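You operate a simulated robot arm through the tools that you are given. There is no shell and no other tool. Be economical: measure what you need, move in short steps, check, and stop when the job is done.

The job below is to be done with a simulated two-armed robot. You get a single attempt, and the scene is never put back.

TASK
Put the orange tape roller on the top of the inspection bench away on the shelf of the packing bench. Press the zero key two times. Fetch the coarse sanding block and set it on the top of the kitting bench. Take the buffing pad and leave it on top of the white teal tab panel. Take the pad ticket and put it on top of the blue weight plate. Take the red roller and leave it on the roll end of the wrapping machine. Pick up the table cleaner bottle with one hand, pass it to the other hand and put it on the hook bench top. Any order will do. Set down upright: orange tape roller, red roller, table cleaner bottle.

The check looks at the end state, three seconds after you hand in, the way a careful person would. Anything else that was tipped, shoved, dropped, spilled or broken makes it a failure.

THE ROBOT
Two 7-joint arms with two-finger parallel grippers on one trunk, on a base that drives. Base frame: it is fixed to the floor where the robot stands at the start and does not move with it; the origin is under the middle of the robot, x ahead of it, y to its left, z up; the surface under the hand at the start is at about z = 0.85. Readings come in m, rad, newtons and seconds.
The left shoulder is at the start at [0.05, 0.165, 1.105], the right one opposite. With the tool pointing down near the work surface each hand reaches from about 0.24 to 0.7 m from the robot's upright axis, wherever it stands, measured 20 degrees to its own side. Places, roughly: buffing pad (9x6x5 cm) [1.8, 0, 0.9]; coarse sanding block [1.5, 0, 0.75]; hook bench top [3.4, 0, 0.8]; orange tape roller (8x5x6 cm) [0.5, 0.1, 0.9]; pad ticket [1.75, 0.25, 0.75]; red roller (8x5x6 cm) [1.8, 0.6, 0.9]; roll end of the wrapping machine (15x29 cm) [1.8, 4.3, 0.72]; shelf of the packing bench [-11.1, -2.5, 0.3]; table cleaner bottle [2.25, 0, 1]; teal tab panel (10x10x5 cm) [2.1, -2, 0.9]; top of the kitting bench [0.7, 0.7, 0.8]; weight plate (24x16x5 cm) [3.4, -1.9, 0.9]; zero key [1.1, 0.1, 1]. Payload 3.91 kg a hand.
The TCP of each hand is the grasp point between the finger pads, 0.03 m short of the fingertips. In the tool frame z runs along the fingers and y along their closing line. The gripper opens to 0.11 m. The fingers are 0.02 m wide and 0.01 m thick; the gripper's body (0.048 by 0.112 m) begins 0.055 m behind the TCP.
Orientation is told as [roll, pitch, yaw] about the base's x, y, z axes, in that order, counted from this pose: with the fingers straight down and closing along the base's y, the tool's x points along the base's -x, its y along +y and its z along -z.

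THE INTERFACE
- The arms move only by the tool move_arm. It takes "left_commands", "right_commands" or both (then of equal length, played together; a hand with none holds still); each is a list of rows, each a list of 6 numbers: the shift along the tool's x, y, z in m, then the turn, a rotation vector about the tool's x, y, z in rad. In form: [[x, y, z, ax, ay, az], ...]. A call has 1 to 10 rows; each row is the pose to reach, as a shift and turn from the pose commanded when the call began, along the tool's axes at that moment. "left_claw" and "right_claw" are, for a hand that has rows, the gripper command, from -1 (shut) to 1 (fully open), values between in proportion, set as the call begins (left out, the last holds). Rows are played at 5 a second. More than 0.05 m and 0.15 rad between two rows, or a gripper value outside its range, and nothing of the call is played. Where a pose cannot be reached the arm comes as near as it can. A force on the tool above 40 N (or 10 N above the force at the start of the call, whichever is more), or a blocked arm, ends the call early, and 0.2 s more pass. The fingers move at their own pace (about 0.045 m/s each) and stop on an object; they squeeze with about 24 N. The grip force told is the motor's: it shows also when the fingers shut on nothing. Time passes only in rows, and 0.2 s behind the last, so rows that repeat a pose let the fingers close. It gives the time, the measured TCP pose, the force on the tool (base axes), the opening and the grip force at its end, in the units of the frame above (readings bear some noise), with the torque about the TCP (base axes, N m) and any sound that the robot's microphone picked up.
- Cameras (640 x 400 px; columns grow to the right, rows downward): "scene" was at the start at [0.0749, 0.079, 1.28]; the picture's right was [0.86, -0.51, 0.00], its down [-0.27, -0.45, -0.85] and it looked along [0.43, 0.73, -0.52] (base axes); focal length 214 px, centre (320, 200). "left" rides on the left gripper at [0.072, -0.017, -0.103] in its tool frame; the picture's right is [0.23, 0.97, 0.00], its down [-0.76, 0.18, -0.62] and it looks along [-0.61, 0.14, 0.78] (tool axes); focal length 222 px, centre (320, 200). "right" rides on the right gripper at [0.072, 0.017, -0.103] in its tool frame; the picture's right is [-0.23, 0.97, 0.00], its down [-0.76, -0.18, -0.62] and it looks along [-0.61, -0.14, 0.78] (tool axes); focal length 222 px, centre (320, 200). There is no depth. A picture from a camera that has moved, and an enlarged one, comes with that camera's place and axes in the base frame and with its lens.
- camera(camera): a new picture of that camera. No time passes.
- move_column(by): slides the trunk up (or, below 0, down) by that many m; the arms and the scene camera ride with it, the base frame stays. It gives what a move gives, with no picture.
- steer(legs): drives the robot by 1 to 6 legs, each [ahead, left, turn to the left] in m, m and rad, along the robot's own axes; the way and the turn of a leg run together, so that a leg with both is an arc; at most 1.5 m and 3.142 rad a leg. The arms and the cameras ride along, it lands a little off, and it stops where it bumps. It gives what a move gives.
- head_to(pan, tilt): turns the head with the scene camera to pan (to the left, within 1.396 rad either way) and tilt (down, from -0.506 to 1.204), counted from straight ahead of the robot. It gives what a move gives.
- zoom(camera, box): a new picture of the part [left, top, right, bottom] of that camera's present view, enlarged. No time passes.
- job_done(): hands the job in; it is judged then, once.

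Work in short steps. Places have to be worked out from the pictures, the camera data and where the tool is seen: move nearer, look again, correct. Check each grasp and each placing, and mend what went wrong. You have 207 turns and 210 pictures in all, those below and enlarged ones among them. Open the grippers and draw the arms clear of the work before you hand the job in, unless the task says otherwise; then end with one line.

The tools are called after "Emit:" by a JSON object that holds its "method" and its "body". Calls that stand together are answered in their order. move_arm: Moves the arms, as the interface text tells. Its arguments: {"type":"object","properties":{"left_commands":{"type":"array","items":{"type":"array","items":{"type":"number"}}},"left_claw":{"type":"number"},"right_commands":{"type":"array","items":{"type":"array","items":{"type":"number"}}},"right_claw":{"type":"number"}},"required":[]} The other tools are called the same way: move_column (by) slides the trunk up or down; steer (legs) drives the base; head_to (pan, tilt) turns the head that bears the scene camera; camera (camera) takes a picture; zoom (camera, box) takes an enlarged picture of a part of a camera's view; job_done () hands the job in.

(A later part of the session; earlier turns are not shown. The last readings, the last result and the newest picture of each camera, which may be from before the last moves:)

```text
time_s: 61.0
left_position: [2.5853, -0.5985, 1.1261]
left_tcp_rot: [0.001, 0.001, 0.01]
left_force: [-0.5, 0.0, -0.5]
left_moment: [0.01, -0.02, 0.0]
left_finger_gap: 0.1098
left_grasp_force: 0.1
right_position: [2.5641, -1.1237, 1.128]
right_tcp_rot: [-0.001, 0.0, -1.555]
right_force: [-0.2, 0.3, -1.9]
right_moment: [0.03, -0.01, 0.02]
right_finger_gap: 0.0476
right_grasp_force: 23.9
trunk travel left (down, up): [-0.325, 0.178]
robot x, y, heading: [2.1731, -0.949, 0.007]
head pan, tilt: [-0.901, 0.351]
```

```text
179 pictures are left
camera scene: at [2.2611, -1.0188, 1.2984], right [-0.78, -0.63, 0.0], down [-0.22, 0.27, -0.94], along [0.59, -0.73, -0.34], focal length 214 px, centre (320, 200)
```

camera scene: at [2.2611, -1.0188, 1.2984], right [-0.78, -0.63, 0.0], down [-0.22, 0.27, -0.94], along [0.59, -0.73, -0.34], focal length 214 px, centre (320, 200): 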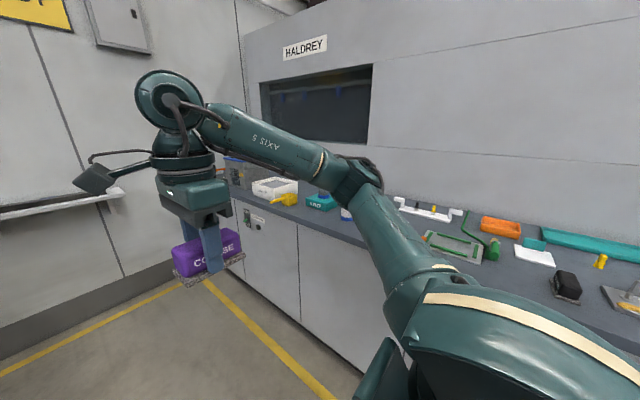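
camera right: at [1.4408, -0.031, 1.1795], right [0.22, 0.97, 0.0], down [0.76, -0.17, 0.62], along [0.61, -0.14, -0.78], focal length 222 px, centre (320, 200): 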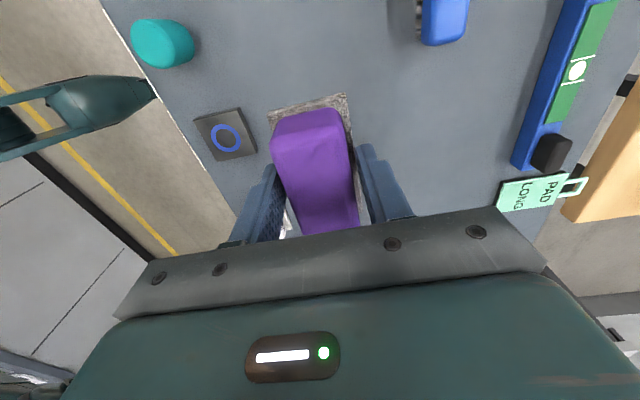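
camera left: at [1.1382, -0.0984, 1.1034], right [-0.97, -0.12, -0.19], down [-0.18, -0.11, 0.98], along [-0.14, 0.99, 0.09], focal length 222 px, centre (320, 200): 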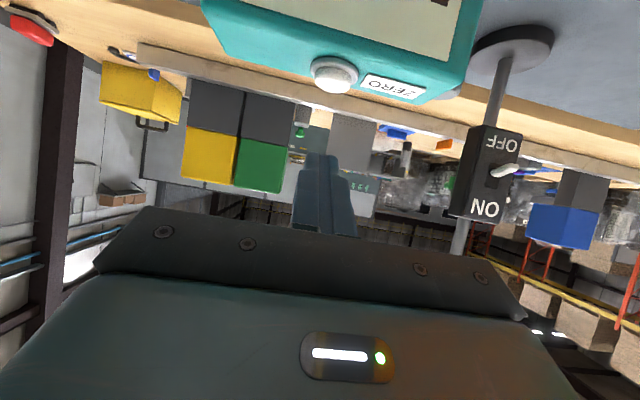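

I turn to face the benches' gap to find the bottle and passages.

Emit:
{"method": "steer", "body": {"legs": [[0.1, 0, 0], [0, 0, 1.56]]}}

Emit:
{"method": "head_to", "body": {"pan": 0.1, "tilt": 0.35}}

Emit:
{"method": "camera", "body": {"camera": "scene"}}

Emit:
{"method": "head_to", "body": {"pan": 0.5, "tilt": 0.5}}

Emit:
{"method": "camera", "body": {"camera": "scene"}}

```text
time_s: 66.0
left_position: [1.9204, -0.5388, 1.1267]
left_tcp_rot: [0.001, 0.001, 1.591]
left_force: [-0.4, 1.1, -0.6]
left_moment: [0.01, 0.02, 0.02]
left_finger_gap: 0.1101
left_grasp_force: 0.1
right_position: [2.4467, -0.5539, 1.1273]
right_tcp_rot: [-0.001, -0.001, 0.026]
right_force: [0.6, 0.4, -1.2]
right_moment: [0.02, 0.04, 0.02]
right_finger_gap: 0.0474
right_grasp_force: 24.0
trunk travel left (down, up): [-0.325, 0.178]
robot x, y, heading: [2.2728, -0.9449, 1.59]
head pan, tilt: [-0.901, 0.351]
```

```text
time_s: 67.2
left_position: [1.92, -0.5387, 1.126]
left_tcp_rot: [0.0, 0.0, 1.592]
left_force: [-0.1, 0.4, 0.0]
left_moment: [-0.02, -0.01, 0.03]
left_finger_gap: 0.1103
left_grasp_force: 0.1
right_position: [2.4456, -0.5543, 1.1284]
right_tcp_rot: [0.0, 0.002, 0.026]
right_force: [0.3, 0.8, -1.6]
right_moment: [-0.02, 0.05, 0.01]
right_finger_gap: 0.0473
right_grasp_force: 23.8
trunk travel left (down, up): [-0.325, 0.178]
robot x, y, heading: [2.2736, -0.9443, 1.588]
head pan, tilt: [0.099, 0.351]
```

```text
178 pictures are left
camera scene: at [2.2629, -0.8238, 1.2984], right [0.99, 0.12, 0.0], down [0.04, -0.34, -0.94], along [-0.11, 0.93, -0.34], focal length 214 px, centre (320, 200)
```

scene: 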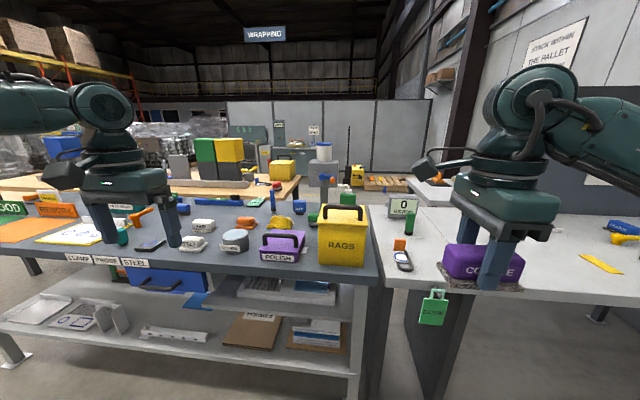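

```text
time_s: 68.1
left_position: [1.9214, -0.539, 1.1273]
left_tcp_rot: [-0.001, 0.001, 1.591]
left_force: [-0.5, -0.6, 0.2]
left_moment: [-0.01, 0.0, 0.01]
left_finger_gap: 0.1098
left_grasp_force: 0.0
right_position: [2.4471, -0.5534, 1.1288]
right_tcp_rot: [-0.001, 0.0, 0.026]
right_force: [0.6, -0.3, -1.1]
right_moment: [-0.01, 0.03, -0.02]
right_finger_gap: 0.0471
right_grasp_force: 23.8
trunk travel left (down, up): [-0.325, 0.178]
robot x, y, heading: [2.2742, -0.9481, 1.592]
head pan, tilt: [0.499, 0.499]
```

```text
177 pictures are left
camera scene: at [2.2289, -0.8372, 1.2848], right [0.87, 0.49, 0.0], down [0.24, -0.42, -0.88], along [-0.43, 0.76, -0.48], focal length 214 px, centre (320, 200)
```

scene: 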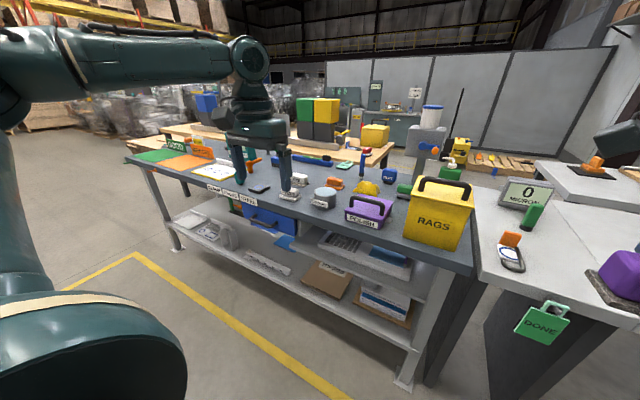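

I zoom on the area behind the RAGS bin.

Emit:
{"method": "zoom", "body": {"camera": "scene", "box": [280, 110, 560, 285]}}

Emit:
{"method": "head_to", "body": {"pan": -0.3, "tilt": 0.4}}

Emit:
{"method": "zoom", "body": {"camera": "scene", "box": [160, 120, 400, 270]}}

```text
2.29 times, centred on (420, 198) of scene
camera zoom: at [2.2289, -0.8372, 1.2848], right [0.87, 0.49, 0.0], down [0.24, -0.42, -0.88], along [-0.43, 0.76, -0.48], focal length 490 px, centre (91, 206)
```

zoom: 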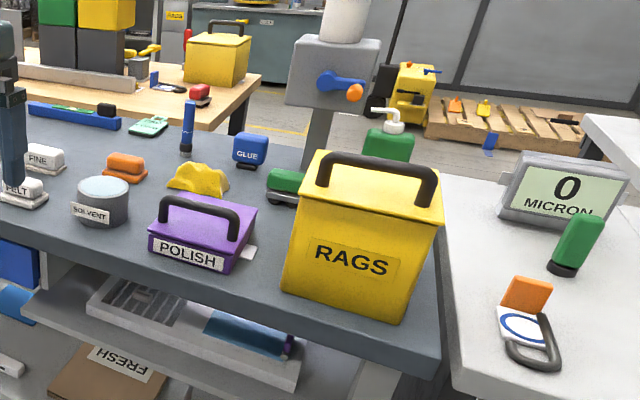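

```text
time_s: 69.2
left_position: [1.9209, -0.5387, 1.1267]
left_tcp_rot: [0.001, 0.0, 1.592]
left_force: [-0.2, 0.5, 0.2]
left_moment: [0.02, -0.02, -0.01]
left_finger_gap: 0.1104
left_grasp_force: 0.1
right_position: [2.4454, -0.554, 1.1274]
right_tcp_rot: [0.002, 0.0, 0.028]
right_force: [-1.0, -0.1, -1.4]
right_moment: [0.0, 0.0, -0.02]
right_finger_gap: 0.0475
right_grasp_force: 23.8
trunk travel left (down, up): [-0.325, 0.178]
robot x, y, heading: [2.2737, -0.9465, 1.589]
head pan, tilt: [-0.3, 0.4]
```

```text
2.67 times, centred on (280, 195) of scene
camera zoom: at [2.2995, -0.8272, 1.2939], right [0.96, -0.28, 0.0], down [-0.11, -0.37, -0.92], along [0.25, 0.89, -0.39], focal length 572 px, centre (427, 213)
```

zoom: 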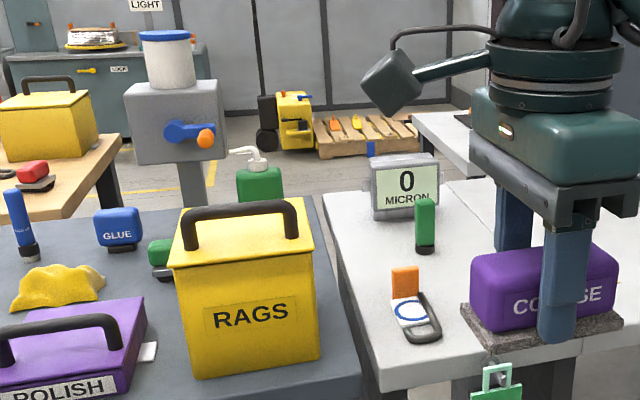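

The green pump bottle behind RAGS is the table cleaner bottle (~2.28, 0.04); the orange pad matches the buffing pad place. I raise the right hand, then move to pick the buffing pad with the left hand.

Emit:
{"method": "move_arm", "body": {"right_commands": [[0, 0, -0.04, 0, 0, 0], [0, 0, -0.08, 0, 0, 0], [0, 0, -0.08, 0, 0, 0]]}}

Emit:
{"method": "steer", "body": {"legs": [[0, 0.34, -0.02], [0.31, 0, 0]]}}

Emit:
{"method": "head_to", "body": {"pan": 0.15, "tilt": 0.75}}

Emit:
{"method": "camera", "body": {"camera": "scene"}}

Emit:
{"method": "camera", "body": {"camera": "left"}}

```text
time_s: 70.0
left_position: [1.9214, -0.5391, 1.1272]
left_tcp_rot: [0.001, 0.0, 1.59]
left_force: [0.3, 0.2, 0.4]
left_moment: [-0.01, 0.0, -0.02]
left_finger_gap: 0.1103
left_grasp_force: 0.0
right_position: [2.4453, -0.5549, 1.2062]
right_tcp_rot: [0.001, 0.0, 0.025]
right_force: [-0.1, -0.5, -1.9]
right_moment: [0.02, 0.01, 0.03]
right_finger_gap: 0.0473
right_grasp_force: 23.1
trunk travel left (down, up): [-0.325, 0.178]
robot x, y, heading: [2.2717, -0.9497, 1.592]
head pan, tilt: [-0.3, 0.4]
```

```text
time_s: 75.3
left_position: [1.5827, -0.2266, 1.1258]
left_tcp_rot: [0.0, -0.002, 1.576]
left_force: [0.2, 0.5, 0.4]
left_moment: [-0.01, 0.03, -0.02]
left_finger_gap: 0.1099
left_grasp_force: 0.0
right_position: [2.1082, -0.2498, 1.2068]
right_tcp_rot: [0.001, -0.001, 0.008]
right_force: [-0.2, -0.7, -1.9]
right_moment: [-0.01, 0.03, 0.0]
right_finger_gap: 0.0478
right_grasp_force: 24.1
trunk travel left (down, up): [-0.325, 0.178]
robot x, y, heading: [1.9255, -0.6436, 1.569]
head pan, tilt: [-0.3, 0.4]
```

```text
time_s: 76.2
left_position: [1.5832, -0.2283, 1.1271]
left_tcp_rot: [0.0, -0.001, 1.576]
left_force: [1.0, -1.0, -0.1]
left_moment: [0.0, 0.02, -0.01]
left_finger_gap: 0.1101
left_grasp_force: 0.1
right_position: [2.1074, -0.2519, 1.207]
right_tcp_rot: [0.001, 0.0, 0.008]
right_force: [-0.2, 1.0, -1.8]
right_moment: [0.03, 0.0, -0.01]
right_finger_gap: 0.0478
right_grasp_force: 24.2
trunk travel left (down, up): [-0.325, 0.178]
robot x, y, heading: [1.9345, -0.6416, 1.574]
head pan, tilt: [0.15, 0.75]
```

```text
174 pictures are left
camera scene: at [1.9178, -0.5285, 1.2628], right [0.99, 0.15, 0.0], down [0.1, -0.67, -0.73], along [-0.11, 0.72, -0.68], focal length 214 px, centre (320, 200)
```

scene: 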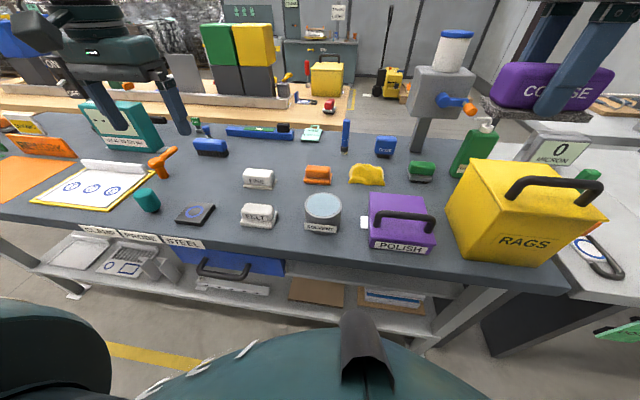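

```text
173 pictures are left
camera left: at [1.6002, -0.3011, 1.229], right [-0.97, -0.23, 0.0], down [-0.18, 0.76, 0.62], along [-0.14, 0.61, -0.78], focal length 222 px, centre (320, 200)
```

left: 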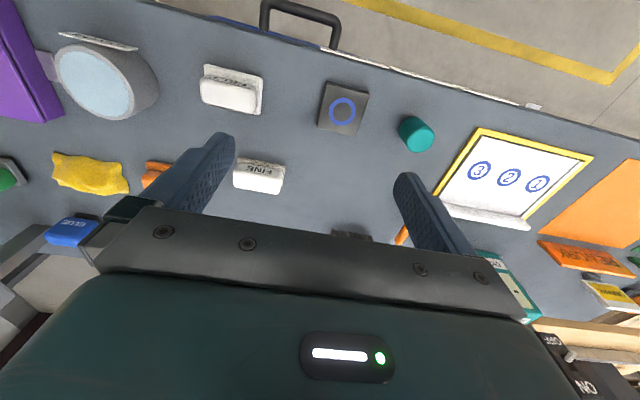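

I zoom on the orange pad and neighbours to confirm identity.

Emit:
{"method": "zoom", "body": {"camera": "scene", "box": [220, 110, 420, 235]}}

```text
3.20 times, centred on (320, 172) of scene
camera zoom: at [1.9178, -0.5285, 1.2628], right [0.99, 0.15, 0.0], down [0.1, -0.67, -0.73], along [-0.11, 0.72, -0.68], focal length 686 px, centre (320, 288)
```

zoom: 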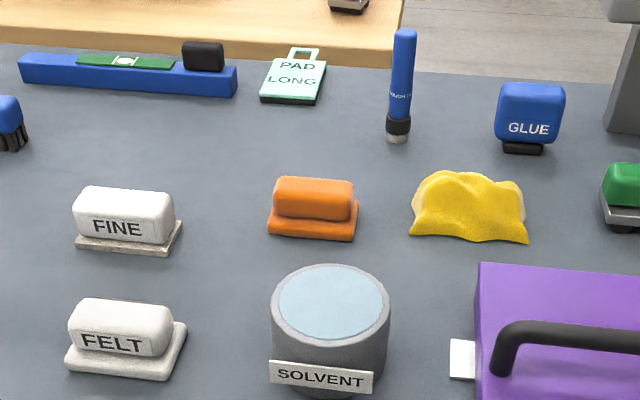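

I bring the left hand over the orange pad, turning it to close along y.

Emit:
{"method": "move_arm", "body": {"left_commands": [[-0.021, -0.025, 0, 0, 0, -0.145], [-0.042, -0.05, 0, 0, 0, -0.29], [-0.063, -0.075, 0, 0, 0, -0.435], [-0.084, -0.1, 0, 0, 0, -0.58], [-0.105, -0.125, 0.02, 0, 0, -0.725], [-0.126, -0.15, 0.04, 0, 0, -0.87], [-0.147, -0.175, 0.06, 0, 0, -1.015], [-0.168, -0.2, 0.08, 0, 0, -1.16], [-0.189, -0.225, 0.1, 0, 0, -1.305], [-0.212, -0.25, 0.12, 0, 0, -1.45]]}}

Emit:
{"method": "camera", "body": {"camera": "left"}}

```text
time_s: 78.4
left_position: [1.7453, -0.1157, 1.0081]
left_tcp_rot: [-0.002, 0.0, 3.027]
left_force: [-0.2, -0.6, -0.1]
left_moment: [0.03, -0.04, -0.03]
left_finger_gap: 0.1101
left_grasp_force: 0.1
left hand out of reach, approached as far as the arm can: row 6, 7, 8, 9, 10
right_position: [2.107, -0.251, 1.2078]
right_tcp_rot: [-0.001, 0.0, 0.009]
right_force: [0.5, 0.1, -0.9]
right_moment: [0.01, -0.01, -0.03]
right_finger_gap: 0.0475
right_grasp_force: 24.3
trunk travel left (down, up): [-0.325, 0.178]
robot x, y, heading: [1.9284, -0.6402, 1.573]
head pan, tilt: [0.15, 0.75]
```

```text
171 pictures are left
camera left: at [1.8177, -0.1091, 1.1115], right [0.11, -0.99, 0.0], down [-0.78, -0.09, 0.62], along [-0.62, -0.07, -0.78], focal length 222 px, centre (320, 200)
```

left: 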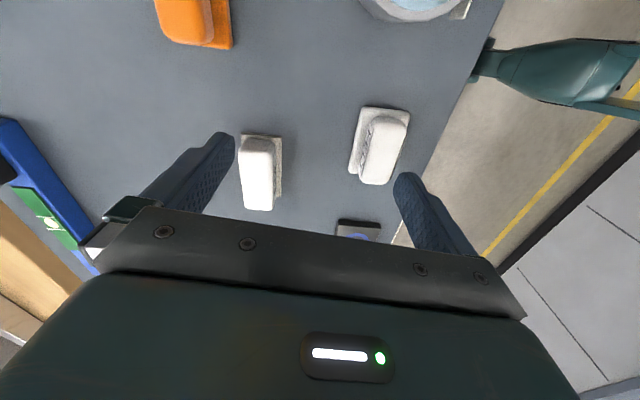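

Arm geometry is limiting; shifting the base right and slightly ahead puts the pad in the mirrored good spot.

Emit:
{"method": "steer", "body": {"legs": [[0.03, -0.09, 0]]}}

Emit:
{"method": "camera", "body": {"camera": "left"}}

```text
time_s: 79.8
left_position: [1.8338, -0.0861, 1.0091]
left_tcp_rot: [-0.001, 0.0, 3.023]
left_force: [0.1, -0.2, 0.4]
left_moment: [0.01, 0.01, 0.03]
left_finger_gap: 0.1099
left_grasp_force: 0.0
right_position: [2.1976, -0.2207, 1.2075]
right_tcp_rot: [0.0, 0.0, 0.01]
right_force: [-0.1, 0.3, -1.8]
right_moment: [0.01, 0.04, -0.02]
right_finger_gap: 0.0474
right_grasp_force: 23.9
trunk travel left (down, up): [-0.325, 0.178]
robot x, y, heading: [2.0194, -0.6129, 1.572]
head pan, tilt: [0.15, 0.75]
```

```text
170 pictures are left
camera left: at [1.907, -0.0787, 1.1117], right [0.11, -0.99, 0.0], down [-0.78, -0.09, 0.62], along [-0.62, -0.07, -0.78], focal length 222 px, centre (320, 200)
```

left: 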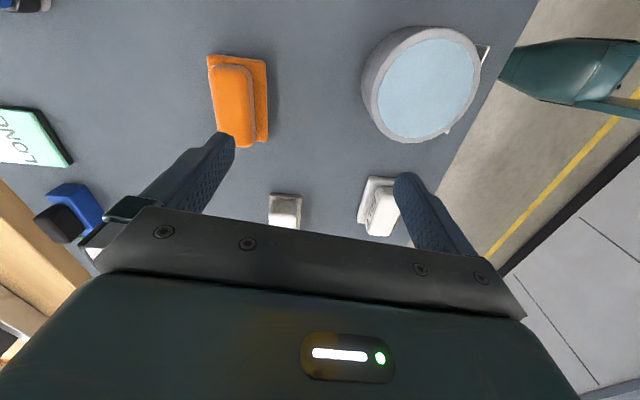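

Pad at about (1.84, -0.012). I move over and lower a bit.

Emit:
{"method": "move_arm", "body": {"left_commands": [[-0.001, -0.035, 0, 0, 0, -0.06], [-0.002, -0.073, 0, 0, 0, -0.116], [-0.002, -0.073, 0.03, 0, 0, -0.116], [-0.002, -0.073, 0.06, 0, 0, -0.116]]}}

Emit:
{"method": "camera", "body": {"camera": "left"}}

```text
time_s: 80.8
left_position: [1.8034, -0.0671, 0.9651]
left_tcp_rot: [-0.002, 0.002, 3.139]
left_force: [0.9, 0.3, -0.6]
left_moment: [-0.01, -0.04, 0.02]
left_finger_gap: 0.1101
left_grasp_force: 0.0
left hand out of reach, approached as far as the arm can: row 1, 2, 3, 4
right_position: [2.1969, -0.2205, 1.2068]
right_tcp_rot: [0.0, -0.001, 0.009]
right_force: [-0.1, -0.7, -1.0]
right_moment: [0.02, 0.02, -0.07]
right_finger_gap: 0.0477
right_grasp_force: 24.2
trunk travel left (down, up): [-0.325, 0.178]
robot x, y, heading: [2.0171, -0.6128, 1.572]
head pan, tilt: [0.15, 0.75]
```

```text
169 pictures are left
camera left: at [1.8757, -0.0521, 1.0689], right [0.23, -0.97, 0.0], down [-0.76, -0.18, 0.62], along [-0.61, -0.14, -0.78], focal length 222 px, centre (320, 200)
```

left: 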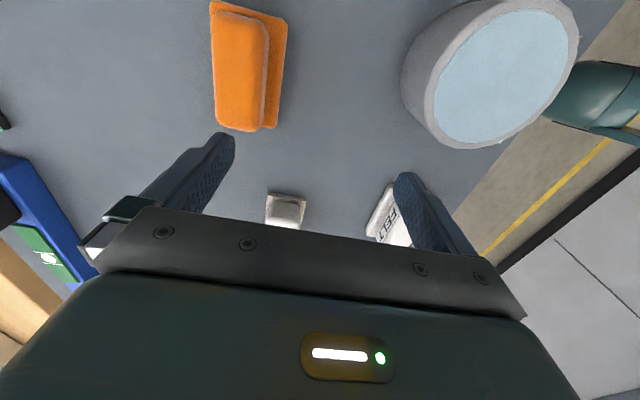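

The left wrist limits reach in that turn; I'll grip along x instead (9 cm, within 11 cm opening). I turn the hand back.

Emit:
{"method": "move_arm", "body": {"left_commands": [[0, 0, -0.02, 0, 0, 0.145], [0, 0, -0.04, 0, 0, 0.29], [0, 0, -0.04, 0, 0, 0.435], [0, 0, -0.04, 0, 0, 0.58], [0, 0, -0.04, 0, 0, 0.725], [0, 0, -0.04, 0, 0, 0.87], [0.01, -0.01, -0.04, 0, 0, 1.015], [0.02, -0.02, -0.04, 0, 0, 1.16], [0.03, -0.03, -0.04, 0, 0, 1.305], [0.03, -0.04, -0.04, 0, 0, 1.45]]}}

Emit:
{"method": "camera", "body": {"camera": "left"}}

```text
time_s: 83.0
left_position: [1.8057, -0.0633, 1.0053]
left_tcp_rot: [-0.001, -0.003, 1.688]
left_force: [0.1, -0.3, 0.9]
left_moment: [0.01, -0.01, -0.01]
left_finger_gap: 0.1101
left_grasp_force: 0.1
left hand out of reach, approached as far as the arm can: row 7, 8, 9, 10
right_position: [2.1963, -0.2203, 1.2073]
right_tcp_rot: [0.001, 0.0, 0.01]
right_force: [0.0, 0.0, -1.7]
right_moment: [-0.01, 0.0, -0.01]
right_finger_gap: 0.0476
right_grasp_force: 24.0
trunk travel left (down, up): [-0.325, 0.178]
robot x, y, heading: [2.0172, -0.6105, 1.576]
head pan, tilt: [0.15, 0.75]
```

```text
168 pictures are left
camera left: at [1.8305, -0.1357, 1.1076], right [-0.94, -0.34, 0.0], down [-0.27, 0.73, 0.62], along [-0.21, 0.59, -0.78], focal length 222 px, centre (320, 200)
```

left: 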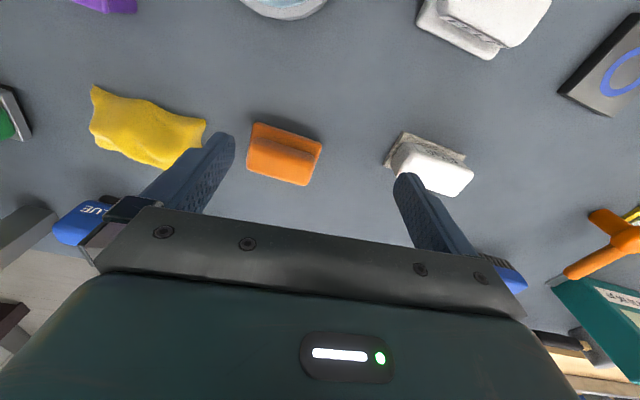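

I pull the left hand in to let the arm regain its posture, then extend again.

Emit:
{"method": "move_arm", "body": {"left_commands": [[0.05, 0.03, -0.03, 0, 0, 0.06], [0.1, 0.06, -0.06, 0, 0, 0.118], [0.15, 0.09, -0.09, 0, 0, 0.118], [0.18, 0.13, -0.1, 0, 0, 0.118], [0.18, 0.13, -0.1, 0, 0, 0.118]]}}

Emit:
{"method": "camera", "body": {"camera": "scene"}}

```text
refused: row 1 steps farther than a row can; nothing moved
```

```text
167 pictures are left
camera scene: at [2.0069, -0.4981, 1.2628], right [0.99, 0.15, 0.0], down [0.1, -0.67, -0.73], along [-0.11, 0.72, -0.68], focal length 214 px, centre (320, 200)
```

scene: 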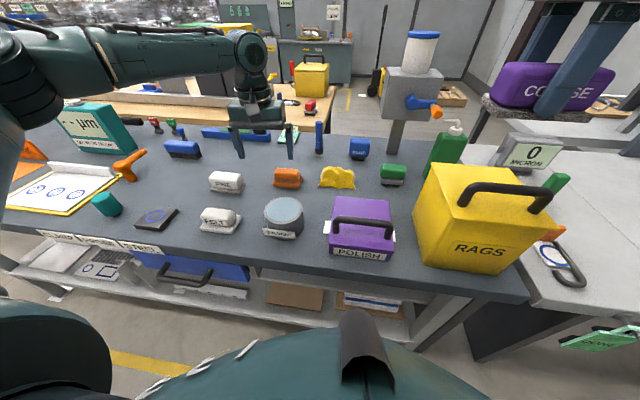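

Steps were too long; same move in smaller rows.

Emit:
{"method": "move_arm", "body": {"left_commands": [[0.03, 0.02, -0.02, 0, 0, 0.06], [0.06, 0.04, -0.04, 0, 0, 0.118], [0.09, 0.06, -0.06, 0, 0, 0.118], [0.12, 0.08, -0.07, 0, 0, 0.118], [0.15, 0.1, -0.08, 0, 0, 0.118], [0.18, 0.13, -0.08, 0, 0, 0.118]]}}

Emit:
{"method": "move_arm", "body": {"left_commands": [[-0.03, -0.02, 0, 0, 0, 0], [-0.06, -0.05, 0, 0, 0, 0], [-0.09, -0.08, 0.01, 0, 0, 0], [-0.12, -0.11, 0.02, 0, 0, 0], [-0.15, -0.14, 0.03, 0, 0, 0], [-0.18, -0.155, 0.05, 0, 0, 0], [-0.21, -0.155, 0.07, 0, 0, 0], [-0.235, -0.155, 0.08, 0, 0, 0]]}}

Emit:
{"method": "camera", "body": {"camera": "left"}}

```text
time_s: 84.5
left_position: [1.6955, -0.2592, 1.0832]
left_tcp_rot: [-0.001, -0.003, 1.572]
left_force: [-0.4, -0.6, 0.5]
left_moment: [0.04, -0.01, 0.01]
left_finger_gap: 0.1101
left_grasp_force: 0.0
right_position: [2.1962, -0.2214, 1.2077]
right_tcp_rot: [0.002, 0.0, 0.01]
right_force: [-0.8, 0.3, -1.7]
right_moment: [-0.01, 0.01, 0.02]
right_finger_gap: 0.0474
right_grasp_force: 24.4
trunk travel left (down, up): [-0.325, 0.178]
robot x, y, heading: [2.0212, -0.6152, 1.574]
head pan, tilt: [0.15, 0.75]
```

```text
time_s: 86.2
left_position: [1.8163, -0.0711, 1.0057]
left_tcp_rot: [-0.003, -0.004, 1.573]
left_force: [-1.0, -0.1, -0.2]
left_moment: [0.0, 0.01, -0.02]
left_finger_gap: 0.11
left_grasp_force: 0.0
left hand out of reach, approached as far as the arm can: row 6, 7, 8
right_position: [2.1972, -0.2205, 1.2076]
right_tcp_rot: [0.0, -0.002, 0.01]
right_force: [1.3, -1.1, -0.8]
right_moment: [-0.02, 0.02, 0.02]
right_finger_gap: 0.0477
right_grasp_force: 23.8
trunk travel left (down, up): [-0.325, 0.178]
robot x, y, heading: [2.0201, -0.6125, 1.573]
head pan, tilt: [0.15, 0.75]
```

```text
166 pictures are left
camera left: at [1.8328, -0.1458, 1.1087], right [-0.97, -0.23, 0.0], down [-0.18, 0.76, 0.63], along [-0.14, 0.61, -0.78], focal length 222 px, centre (320, 200)
```

left: 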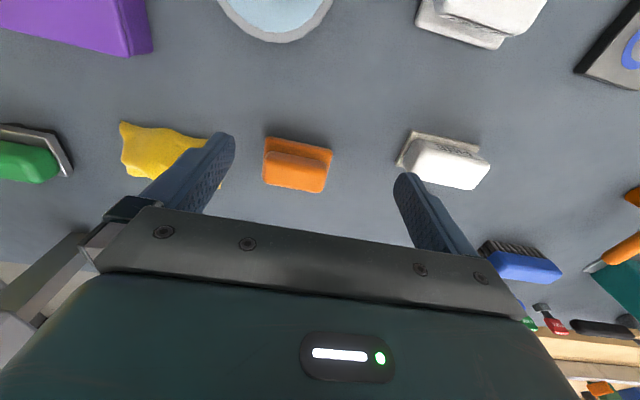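

Straight-down reach ends ~0.58 m; I tilt the left tool outward 0.4 rad to gain reach, placing the fingers about the pad.

Emit:
{"method": "move_arm", "body": {"left_commands": [[0, 0, 0, 0, -0.14, 0], [-0.01, -0.005, 0.0, 0, -0.28, 0], [-0.03, -0.01, 0.01, 0, -0.4, 0], [-0.056, -0.014, 0.03, 0, -0.4, 0], [-0.056, -0.014, 0.06, 0, -0.4, 0]]}}

Emit:
{"method": "camera", "body": {"camera": "left"}}

```text
time_s: 87.5
left_position: [1.8268, -0.0202, 0.9499]
left_tcp_rot: [-0.002, -0.404, 1.572]
left_force: [-0.1, -0.1, 0.0]
left_moment: [0.0, -0.01, 0.02]
left_finger_gap: 0.1101
left_grasp_force: 0.0
left hand out of reach, approached as far as the arm can: row 5
right_position: [2.1963, -0.2204, 1.2069]
right_tcp_rot: [0.0, -0.001, 0.009]
right_force: [1.2, 0.3, -1.8]
right_moment: [0.03, -0.01, 0.04]
right_finger_gap: 0.0472
right_grasp_force: 24.3
trunk travel left (down, up): [-0.325, 0.178]
robot x, y, heading: [2.0208, -0.6147, 1.574]
head pan, tilt: [0.15, 0.75]
```

```text
165 pictures are left
camera left: at [1.843, -0.1283, 1.0156], right [-0.97, -0.21, -0.09], down [-0.18, 0.45, 0.87], along [-0.14, 0.87, -0.48], focal length 222 px, centre (320, 200)
```

left: 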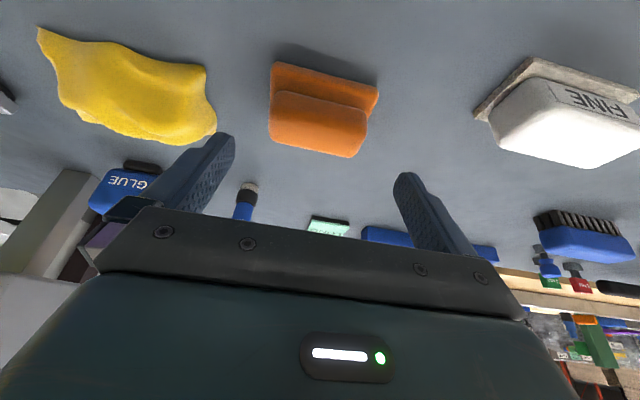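

Lowering the trunk 6 cm brings the fingers down around the pad (right hand stays clear of RAGS). I shift 3 mm first.

Emit:
{"method": "move_arm", "body": {"left_commands": [[0, -0.003, 0, 0, 0, 0], [0, -0.003, 0, 0, 0, 0]]}}

Emit:
{"method": "move_column", "body": {"by": -0.06}}

Emit:
{"method": "camera", "body": {"camera": "left"}}

```text
time_s: 88.0
left_position: [1.8291, -0.0212, 0.95]
left_tcp_rot: [-0.005, -0.405, 1.572]
left_force: [0.1, 0.1, 0.9]
left_moment: [0.01, -0.01, -0.02]
left_finger_gap: 0.1099
left_grasp_force: 0.1
right_position: [2.1971, -0.2221, 1.2069]
right_tcp_rot: [0.0, 0.002, 0.009]
right_force: [0.2, 1.3, -2.0]
right_moment: [-0.02, 0.03, 0.0]
right_finger_gap: 0.0475
right_grasp_force: 24.0
trunk travel left (down, up): [-0.325, 0.178]
robot x, y, heading: [2.0189, -0.616, 1.573]
head pan, tilt: [0.15, 0.75]
```

```text
time_s: 89.0
left_position: [1.8275, -0.0206, 0.8899]
left_tcp_rot: [-0.003, -0.403, 1.573]
left_force: [-0.3, 0.0, 0.5]
left_moment: [-0.06, 0.02, -0.01]
left_finger_gap: 0.1101
left_grasp_force: 0.1
right_position: [2.197, -0.2214, 1.1478]
right_tcp_rot: [0.001, -0.001, 0.01]
right_force: [-0.2, -1.0, -1.0]
right_moment: [-0.01, 0.01, -0.01]
right_finger_gap: 0.0473
right_grasp_force: 23.8
trunk travel left (down, up): [-0.265, 0.238]
robot x, y, heading: [2.0217, -0.6123, 1.569]
head pan, tilt: [0.15, 0.75]
```

```text
164 pictures are left
camera left: at [1.845, -0.1299, 0.9567], right [-0.97, -0.21, -0.09], down [-0.18, 0.46, 0.87], along [-0.14, 0.87, -0.48], focal length 222 px, centre (320, 200)
```

left: 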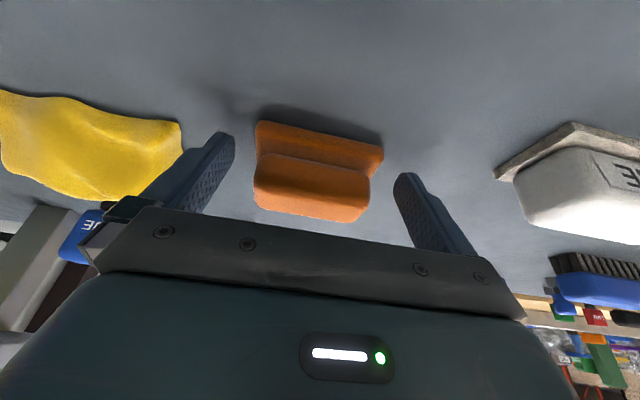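

The pad lies between the fingers. I close.

Emit:
{"method": "move_arm", "body": {"left_commands": [[0, 0, 0, 0, 0, 0], [0, 0, 0, 0, 0, 0], [0, 0, 0, 0, 0, 0], [0, 0, 0, 0, 0, 0]], "left_claw": -1}}

Emit:
{"method": "move_column", "body": {"by": 0.1}}

Emit:
{"method": "camera", "body": {"camera": "left"}}

```text
time_s: 90.0
left_position: [1.8285, -0.0217, 0.8908]
left_tcp_rot: [-0.003, -0.403, 1.573]
left_force: [-0.1, -0.2, 0.8]
left_moment: [-0.02, -0.04, -0.01]
left_finger_gap: 0.0832
left_grasp_force: 24.5
right_position: [2.1965, -0.2207, 1.1476]
right_tcp_rot: [-0.001, 0.0, 0.008]
right_force: [0.5, -0.6, -2.0]
right_moment: [0.02, -0.01, 0.01]
right_finger_gap: 0.0474
right_grasp_force: 24.0
trunk travel left (down, up): [-0.265, 0.238]
robot x, y, heading: [2.0185, -0.6066, 1.57]
head pan, tilt: [0.15, 0.75]
```

```text
time_s: 91.4
left_position: [1.8289, -0.0202, 0.9902]
left_tcp_rot: [-0.003, -0.403, 1.572]
left_force: [0.7, 0.0, -0.1]
left_moment: [-0.08, 0.03, -0.03]
left_finger_gap: 0.0831
left_grasp_force: 23.6
right_position: [2.1968, -0.2196, 1.2467]
right_tcp_rot: [0.001, -0.002, 0.009]
right_force: [-0.3, 0.2, -2.6]
right_moment: [0.04, 0.0, -0.03]
right_finger_gap: 0.0479
right_grasp_force: 24.1
trunk travel left (down, up): [-0.365, 0.138]
robot x, y, heading: [2.0201, -0.6114, 1.573]
head pan, tilt: [0.15, 0.75]
```

```text
163 pictures are left
camera left: at [1.845, -0.1295, 1.0563], right [-0.97, -0.21, -0.09], down [-0.18, 0.46, 0.87], along [-0.14, 0.86, -0.48], focal length 222 px, centre (320, 200)
```

left: 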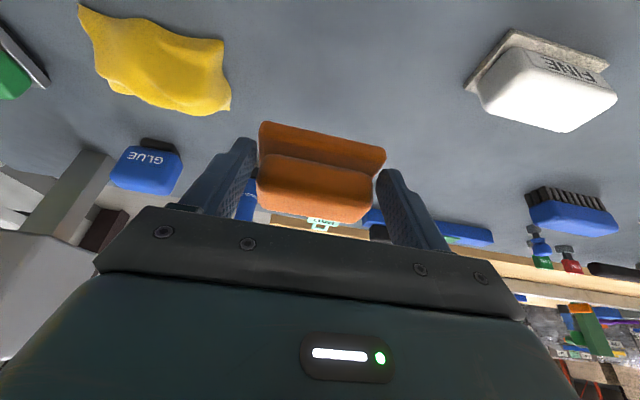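

Pad held. I pull the left arm in, back up and turn to face the machine counter.

Emit:
{"method": "move_arm", "body": {"left_commands": [[0.02, 0.01, -0.035, 0, 0, 0], [0.055, 0.02, -0.05, 0, 0, 0], [0.09, 0.03, -0.07, 0, 0, 0], [0.125, 0.045, -0.09, 0, 0, 0], [0.16, 0.06, -0.11, 0, 0, 0]]}}

Emit:
{"method": "steer", "body": {"legs": [[-0.34, 0, 0], [0, 0, 1.571], [0, 0, 1.571]]}}

Emit:
{"method": "head_to", "body": {"pan": 0.3, "tilt": 0.5}}

Emit:
{"method": "camera", "body": {"camera": "scene"}}

```text
time_s: 92.6
left_position: [1.768, -0.2132, 1.0266]
left_tcp_rot: [-0.004, -0.405, 1.572]
left_force: [-0.9, 0.7, 0.5]
left_moment: [0.0, -0.01, -0.02]
left_finger_gap: 0.0833
left_grasp_force: 24.2
right_position: [2.1978, -0.2218, 1.2478]
right_tcp_rot: [0.003, 0.001, 0.007]
right_force: [-0.8, -0.1, 0.0]
right_moment: [0.05, 0.01, 0.02]
right_finger_gap: 0.048
right_grasp_force: 24.1
trunk travel left (down, up): [-0.365, 0.138]
robot x, y, heading: [2.0204, -0.6084, 1.575]
head pan, tilt: [0.15, 0.75]
```

```text
time_s: 102.4
left_position: [2.278, -1.3383, 1.0283]
left_tcp_rot: [-0.002, -0.404, -1.554]
left_force: [0.0, 0.4, -0.4]
left_moment: [0.0, 0.02, 0.0]
left_finger_gap: 0.0834
left_grasp_force: 24.2
right_position: [1.8496, -1.3359, 1.2471]
right_tcp_rot: [0.001, -0.001, -3.119]
right_force: [-0.8, 0.3, -1.3]
right_moment: [0.02, -0.02, 0.01]
right_finger_gap: 0.0476
right_grasp_force: 24.4
trunk travel left (down, up): [-0.365, 0.138]
robot x, y, heading: [2.0255, -0.9424, -1.555]
head pan, tilt: [0.15, 0.75]
```

```text
time_s: 103.2
left_position: [2.2777, -1.3377, 1.0273]
left_tcp_rot: [-0.004, -0.403, -1.556]
left_force: [-0.4, 0.7, -0.3]
left_moment: [0.0, 0.0, 0.01]
left_finger_gap: 0.0831
left_grasp_force: 24.1
right_position: [1.8485, -1.3375, 1.2473]
right_tcp_rot: [0.0, 0.0, -3.119]
right_force: [0.6, 0.9, -2.1]
right_moment: [-0.03, -0.01, 0.03]
right_finger_gap: 0.0474
right_grasp_force: 24.0
trunk travel left (down, up): [-0.365, 0.138]
robot x, y, heading: [2.0218, -0.9454, -1.555]
head pan, tilt: [0.3, 0.499]
```

```text
162 pictures are left
camera scene: at [2.0494, -1.0574, 1.3247], right [-0.95, -0.31, 0.0], down [-0.15, 0.46, -0.88], along [0.27, -0.83, -0.48], focal length 214 px, centre (320, 200)
```

scene: 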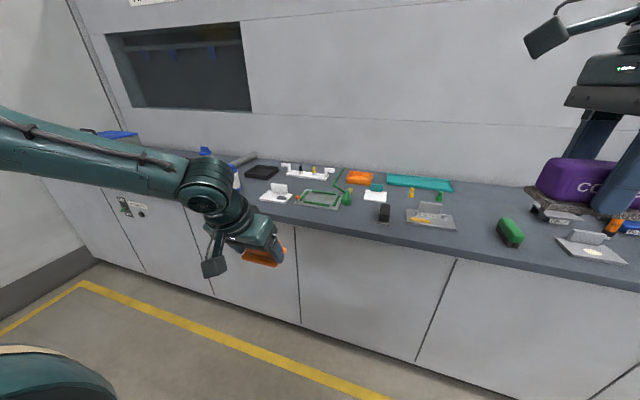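

I zoom on the counter near the panel.

Emit:
{"method": "zoom", "body": {"camera": "scene", "box": [250, 150, 470, 240]}}

```text
2.91 times, centred on (360, 195) of scene
camera zoom: at [2.0494, -1.0574, 1.3247], right [-0.95, -0.31, 0.0], down [-0.15, 0.46, -0.88], along [0.27, -0.83, -0.48], focal length 624 px, centre (204, 214)
```

zoom: 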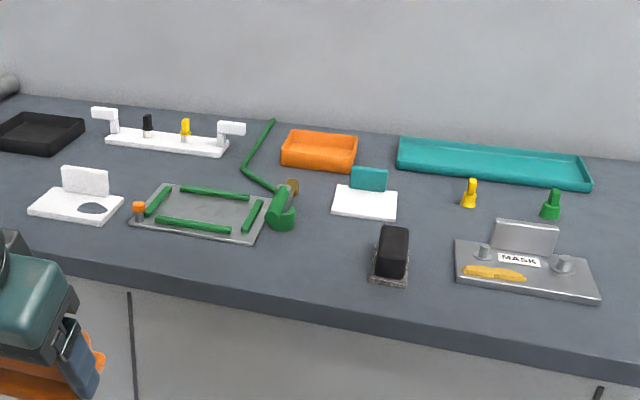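

I drive closer to the counter, offset so the panel lies in front of the left shoulder.

Emit:
{"method": "steer", "body": {"legs": [[0, -0.13, -0.016], [0.33, 0, 0]]}}

Emit:
{"method": "move_arm", "body": {"left_commands": [[-0.0195, 0, -0.046, 0, 0, 0], [-0.039, 0, -0.092, 0, 0, 0], [-0.058, 0, -0.138, 0, 0, 0]]}}

Emit:
{"method": "move_column", "body": {"by": -0.15}}

Emit:
{"method": "camera", "body": {"camera": "scene"}}

Emit:
{"method": "camera", "body": {"camera": "left"}}

```text
time_s: 106.8
left_position: [2.1449, -1.6782, 1.0266]
left_tcp_rot: [-0.004, -0.402, -1.57]
left_force: [0.0, 0.0, -1.6]
left_moment: [0.0, 0.01, -0.02]
left_finger_gap: 0.0831
left_grasp_force: 24.7
right_position: [1.717, -1.6679, 1.2474]
right_tcp_rot: [-0.003, 0.001, -3.135]
right_force: [-1.1, 0.3, -1.7]
right_moment: [0.0, -0.04, -0.01]
right_finger_gap: 0.0472
right_grasp_force: 23.9
trunk travel left (down, up): [-0.365, 0.138]
robot x, y, heading: [1.896, -1.2766, -1.57]
head pan, tilt: [0.3, 0.499]
```

```text
time_s: 107.6
left_position: [2.1445, -1.6762, 1.1778]
left_tcp_rot: [-0.004, -0.402, -1.57]
left_force: [-0.1, -0.4, -1.3]
left_moment: [0.05, 0.01, -0.03]
left_finger_gap: 0.0832
left_grasp_force: 23.4
right_position: [1.7161, -1.6674, 1.2477]
right_tcp_rot: [-0.001, 0.001, -3.135]
right_force: [0.4, 0.0, -1.4]
right_moment: [0.01, 0.0, 0.03]
right_finger_gap: 0.0473
right_grasp_force: 24.1
trunk travel left (down, up): [-0.365, 0.138]
robot x, y, heading: [1.8924, -1.2785, -1.569]
head pan, tilt: [0.3, 0.499]
```

```text
time_s: 109.3
left_position: [2.1468, -1.6769, 1.0266]
left_tcp_rot: [-0.002, -0.403, -1.571]
left_force: [0.1, 0.3, -0.3]
left_moment: [0.03, -0.02, -0.02]
left_finger_gap: 0.0829
left_grasp_force: 23.9
right_position: [1.7155, -1.6676, 1.0966]
right_tcp_rot: [0.0, -0.001, -3.134]
right_force: [0.1, 0.5, -0.7]
right_moment: [-0.02, 0.02, -0.01]
right_finger_gap: 0.0473
right_grasp_force: 23.8
trunk travel left (down, up): [-0.215, 0.288]
robot x, y, heading: [1.8956, -1.2756, -1.57]
head pan, tilt: [0.3, 0.499]
```

```text
160 pictures are left
camera scene: at [1.9206, -1.3922, 1.1748], right [-0.96, -0.3, 0.0], down [-0.14, 0.46, -0.88], along [0.26, -0.84, -0.48], focal length 214 px, centre (320, 200)
```

scene: 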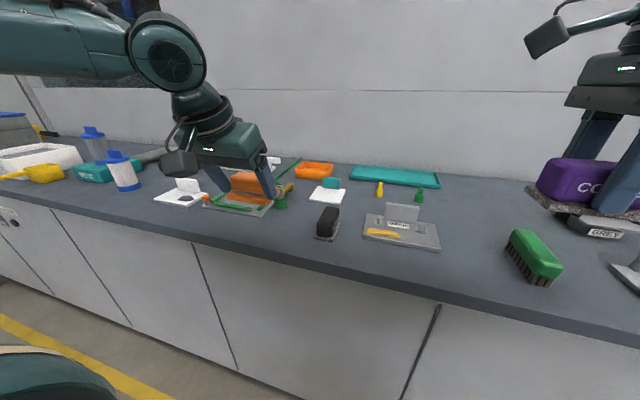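

```text
159 pictures are left
camera left: at [2.1283, -1.5704, 1.0927], right [0.97, 0.21, -0.09], down [0.18, -0.46, 0.87], along [0.14, -0.87, -0.48], focal length 222 px, centre (320, 200)
```

left: 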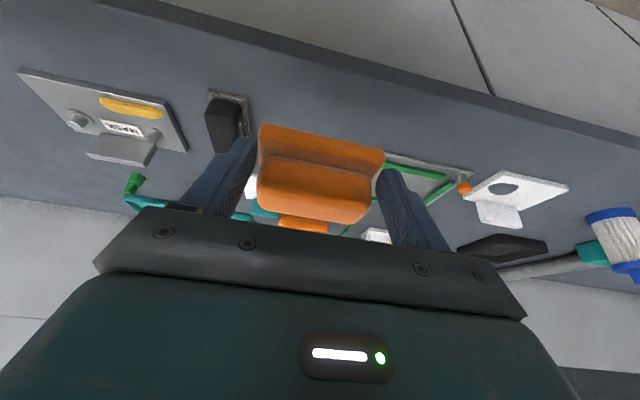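

I zoom to locate plate edges and tab precisely.

Emit:
{"method": "zoom", "body": {"camera": "scene", "box": [290, 165, 370, 215]}}

```text
8.00 times, centred on (330, 190) of scene
camera zoom: at [1.9206, -1.3922, 1.1748], right [-0.96, -0.3, 0.0], down [-0.14, 0.46, -0.88], along [0.26, -0.84, -0.48], focal length 1716 px, centre (240, 280)
```

zoom: 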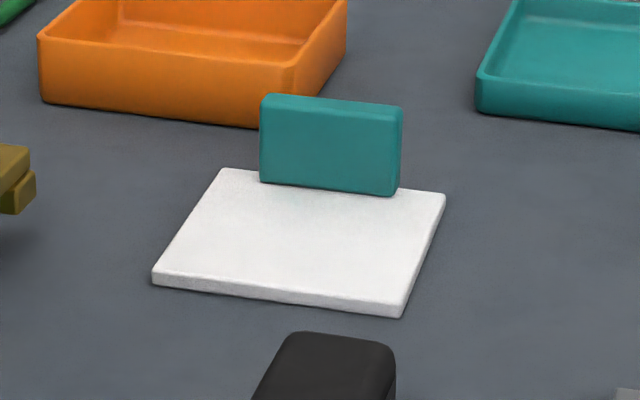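

Plate: 10×10 cm centred (2.08, -2.0), tab along its back edge. I extend the left arm at this height to see how far it reaches.

Emit:
{"method": "move_arm", "body": {"left_commands": [[-0.035, -0.008, 0.015, 0, 0, 0], [-0.07, -0.016, 0.03, 0, 0, 0], [-0.105, -0.024, 0.045, 0, 0, 0], [-0.14, -0.032, 0.06, 0, 0, 0], [-0.175, -0.04, 0.075, 0, 0, 0], [-0.21, -0.048, 0.09, 0, 0, 0], [-0.245, -0.056, 0.105, 0, 0, 0], [-0.283, -0.067, 0.12, 0, 0, 0]]}}

```text
time_s: 111.1
left_position: [2.1275, -1.8997, 1.0042]
left_tcp_rot: [-0.003, -0.402, -1.57]
left_force: [0.0, -0.1, -0.3]
left_moment: [0.02, 0.0, -0.02]
left_finger_gap: 0.0832
left_grasp_force: 24.3
left hand out of reach, approached as far as the arm can: row 6, 7, 8
right_position: [1.7166, -1.667, 1.0968]
right_tcp_rot: [0.001, -0.002, -3.136]
right_force: [-0.4, -0.3, -1.4]
right_moment: [-0.03, -0.02, 0.01]
right_finger_gap: 0.0474
right_grasp_force: 23.9
trunk travel left (down, up): [-0.215, 0.288]
robot x, y, heading: [1.8923, -1.277, -1.575]
head pan, tilt: [0.3, 0.499]
```

Better with a lower trunk. I inch the base 5 cm ahead.

Emit:
{"method": "steer", "body": {"legs": [[0.05, 0, 0]]}}

Emit:
{"method": "camera", "body": {"camera": "left"}}

```text
time_s: 112.0
left_position: [2.126, -1.9489, 1.0052]
left_tcp_rot: [-0.003, -0.404, -1.572]
left_force: [-0.3, 0.4, -0.9]
left_moment: [0.01, -0.03, 0.04]
left_finger_gap: 0.0832
left_grasp_force: 23.9
right_position: [1.7162, -1.7173, 1.0968]
right_tcp_rot: [0.0, 0.0, -3.135]
right_force: [0.0, -0.6, -1.2]
right_moment: [0.01, 0.02, -0.01]
right_finger_gap: 0.0476
right_grasp_force: 24.1
trunk travel left (down, up): [-0.215, 0.288]
robot x, y, heading: [1.8944, -1.3246, -1.567]
head pan, tilt: [0.3, 0.499]
```

```text
157 pictures are left
camera left: at [2.1098, -1.8431, 1.0709], right [0.97, 0.21, -0.09], down [0.18, -0.46, 0.87], along [0.14, -0.87, -0.48], focal length 222 px, centre (320, 200)
```

left: 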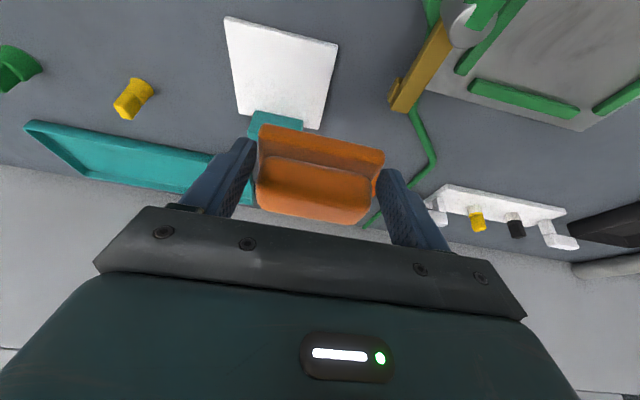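

No bump. A small base move aligns the pad over the plate; I also raise the right hand since the trunk will go down.

Emit:
{"method": "steer", "body": {"legs": [[0.035, -0.045, 0]]}}

Emit:
{"method": "move_arm", "body": {"right_commands": [[0, 0, -0.05, 0, 0, 0], [0, 0, -0.1, 0, 0, 0], [0, 0, -0.13, 0, 0, 0]]}}

Emit:
{"method": "camera", "body": {"camera": "left"}}

Emit:
{"method": "camera", "body": {"camera": "scene"}}

```text
time_s: 113.1
left_position: [2.0821, -1.9852, 1.0059]
left_tcp_rot: [-0.003, -0.403, -1.567]
left_force: [-1.0, 0.9, -1.6]
left_moment: [0.01, 0.0, -0.01]
left_finger_gap: 0.083
left_grasp_force: 23.5
right_position: [1.6715, -1.7532, 1.0967]
right_tcp_rot: [0.0, -0.001, -3.134]
right_force: [0.0, 0.2, -1.6]
right_moment: [0.02, -0.05, 0.02]
right_finger_gap: 0.0475
right_grasp_force: 23.9
trunk travel left (down, up): [-0.215, 0.288]
robot x, y, heading: [1.8512, -1.3648, -1.567]
head pan, tilt: [0.3, 0.499]
```

```text
time_s: 113.9
left_position: [2.0838, -1.9838, 1.0055]
left_tcp_rot: [-0.004, -0.405, -1.57]
left_force: [0.7, 0.1, -1.0]
left_moment: [0.03, 0.04, 0.03]
left_finger_gap: 0.0828
left_grasp_force: 23.8
right_position: [1.673, -1.7528, 1.2273]
right_tcp_rot: [0.004, 0.002, -3.131]
right_force: [0.3, 0.4, -2.1]
right_moment: [0.02, 0.0, 0.0]
right_finger_gap: 0.0376
right_grasp_force: 23.8
trunk travel left (down, up): [-0.215, 0.288]
robot x, y, heading: [1.8461, -1.3603, -1.57]
head pan, tilt: [0.3, 0.499]
```

```text
156 pictures are left
camera left: at [2.0664, -1.8776, 1.0713], right [0.97, 0.21, -0.09], down [0.18, -0.45, 0.87], along [0.14, -0.87, -0.48], focal length 222 px, centre (320, 200)
```

left: 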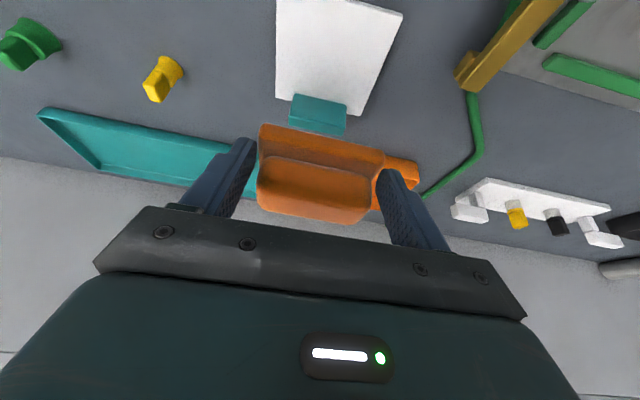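

```text
155 pictures are left
camera scene: at [1.8771, -1.4767, 1.1747], right [-0.95, -0.3, 0.0], down [-0.14, 0.46, -0.88], along [0.26, -0.84, -0.48], focal length 214 px, centre (320, 200)
```

scene: 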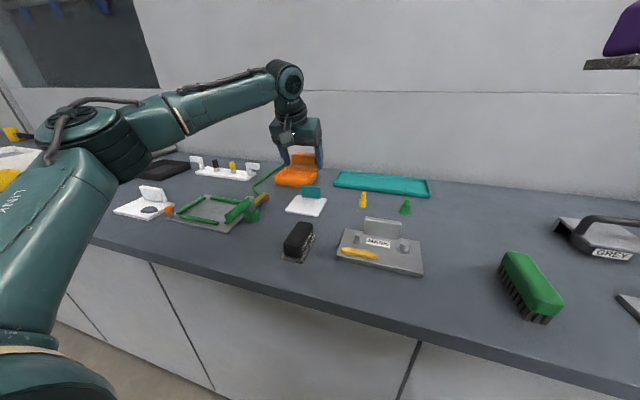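

The right grip gap dropped to 38 mm; I check the right camera.

Emit:
{"method": "camera", "body": {"camera": "right"}}

```text
154 pictures are left
camera right: at [1.7467, -1.7674, 1.3297], right [-0.22, -0.98, 0.0], down [-0.76, 0.17, 0.62], along [-0.61, 0.13, -0.78], focal length 222 px, centre (320, 200)
```

right: 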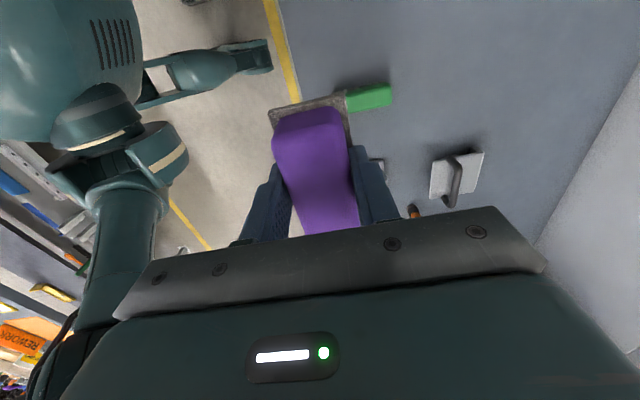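

Block still held. I lower the trunk to bring the pad near the plate.

Emit:
{"method": "move_column", "body": {"by": -0.085}}

Emit:
{"method": "camera", "body": {"camera": "left"}}

Emit:
{"method": "zoom", "body": {"camera": "scene", "box": [220, 80, 380, 240]}}

```text
time_s: 115.1
left_position: [2.082, -1.9819, 0.924]
left_tcp_rot: [-0.004, -0.41, -1.569]
left_force: [-0.3, 4.5, 16.5]
left_moment: [-0.81, 0.09, -0.03]
left_finger_gap: 0.0831
left_grasp_force: 23.9
right_position: [1.6727, -1.7508, 1.143]
right_tcp_rot: [0.003, 0.003, -3.133]
right_force: [-0.6, 0.0, -0.8]
right_moment: [-0.01, -0.03, 0.01]
right_finger_gap: 0.0378
right_grasp_force: 24.3
trunk travel left (down, up): [-0.13, 0.373]
robot x, y, heading: [1.851, -1.3655, -1.569]
head pan, tilt: [0.3, 0.499]
```

```text
153 pictures are left
camera left: at [2.0654, -1.8761, 0.9893], right [0.97, 0.21, -0.1], down [0.18, -0.45, 0.87], along [0.14, -0.87, -0.48], focal length 222 px, centre (320, 200)
```

left: 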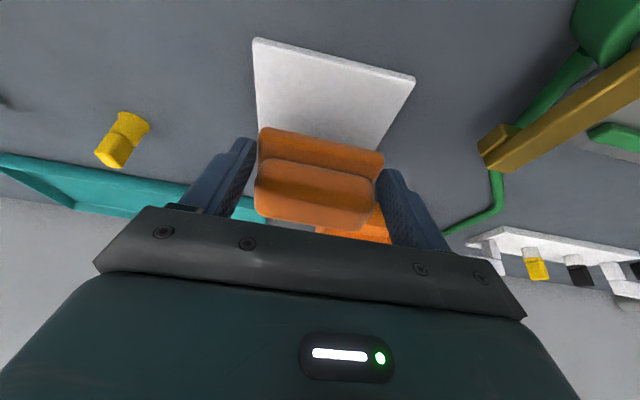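

```text
2.50 times, centred on (300, 160) of scene
camera zoom: at [1.8761, -1.4751, 1.0902], right [-0.95, -0.3, 0.0], down [-0.14, 0.46, -0.88], along [0.26, -0.84, -0.48], focal length 536 px, centre (370, 300)
```

zoom: 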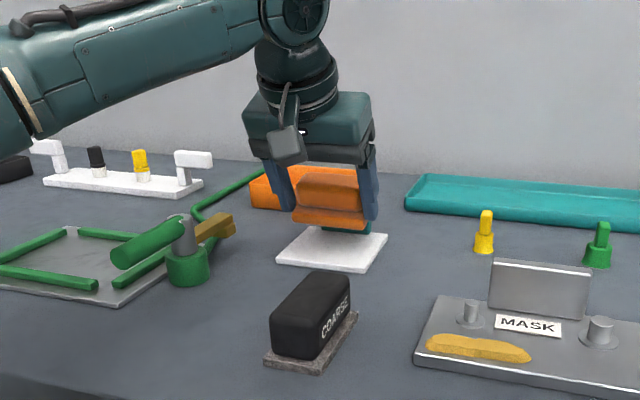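

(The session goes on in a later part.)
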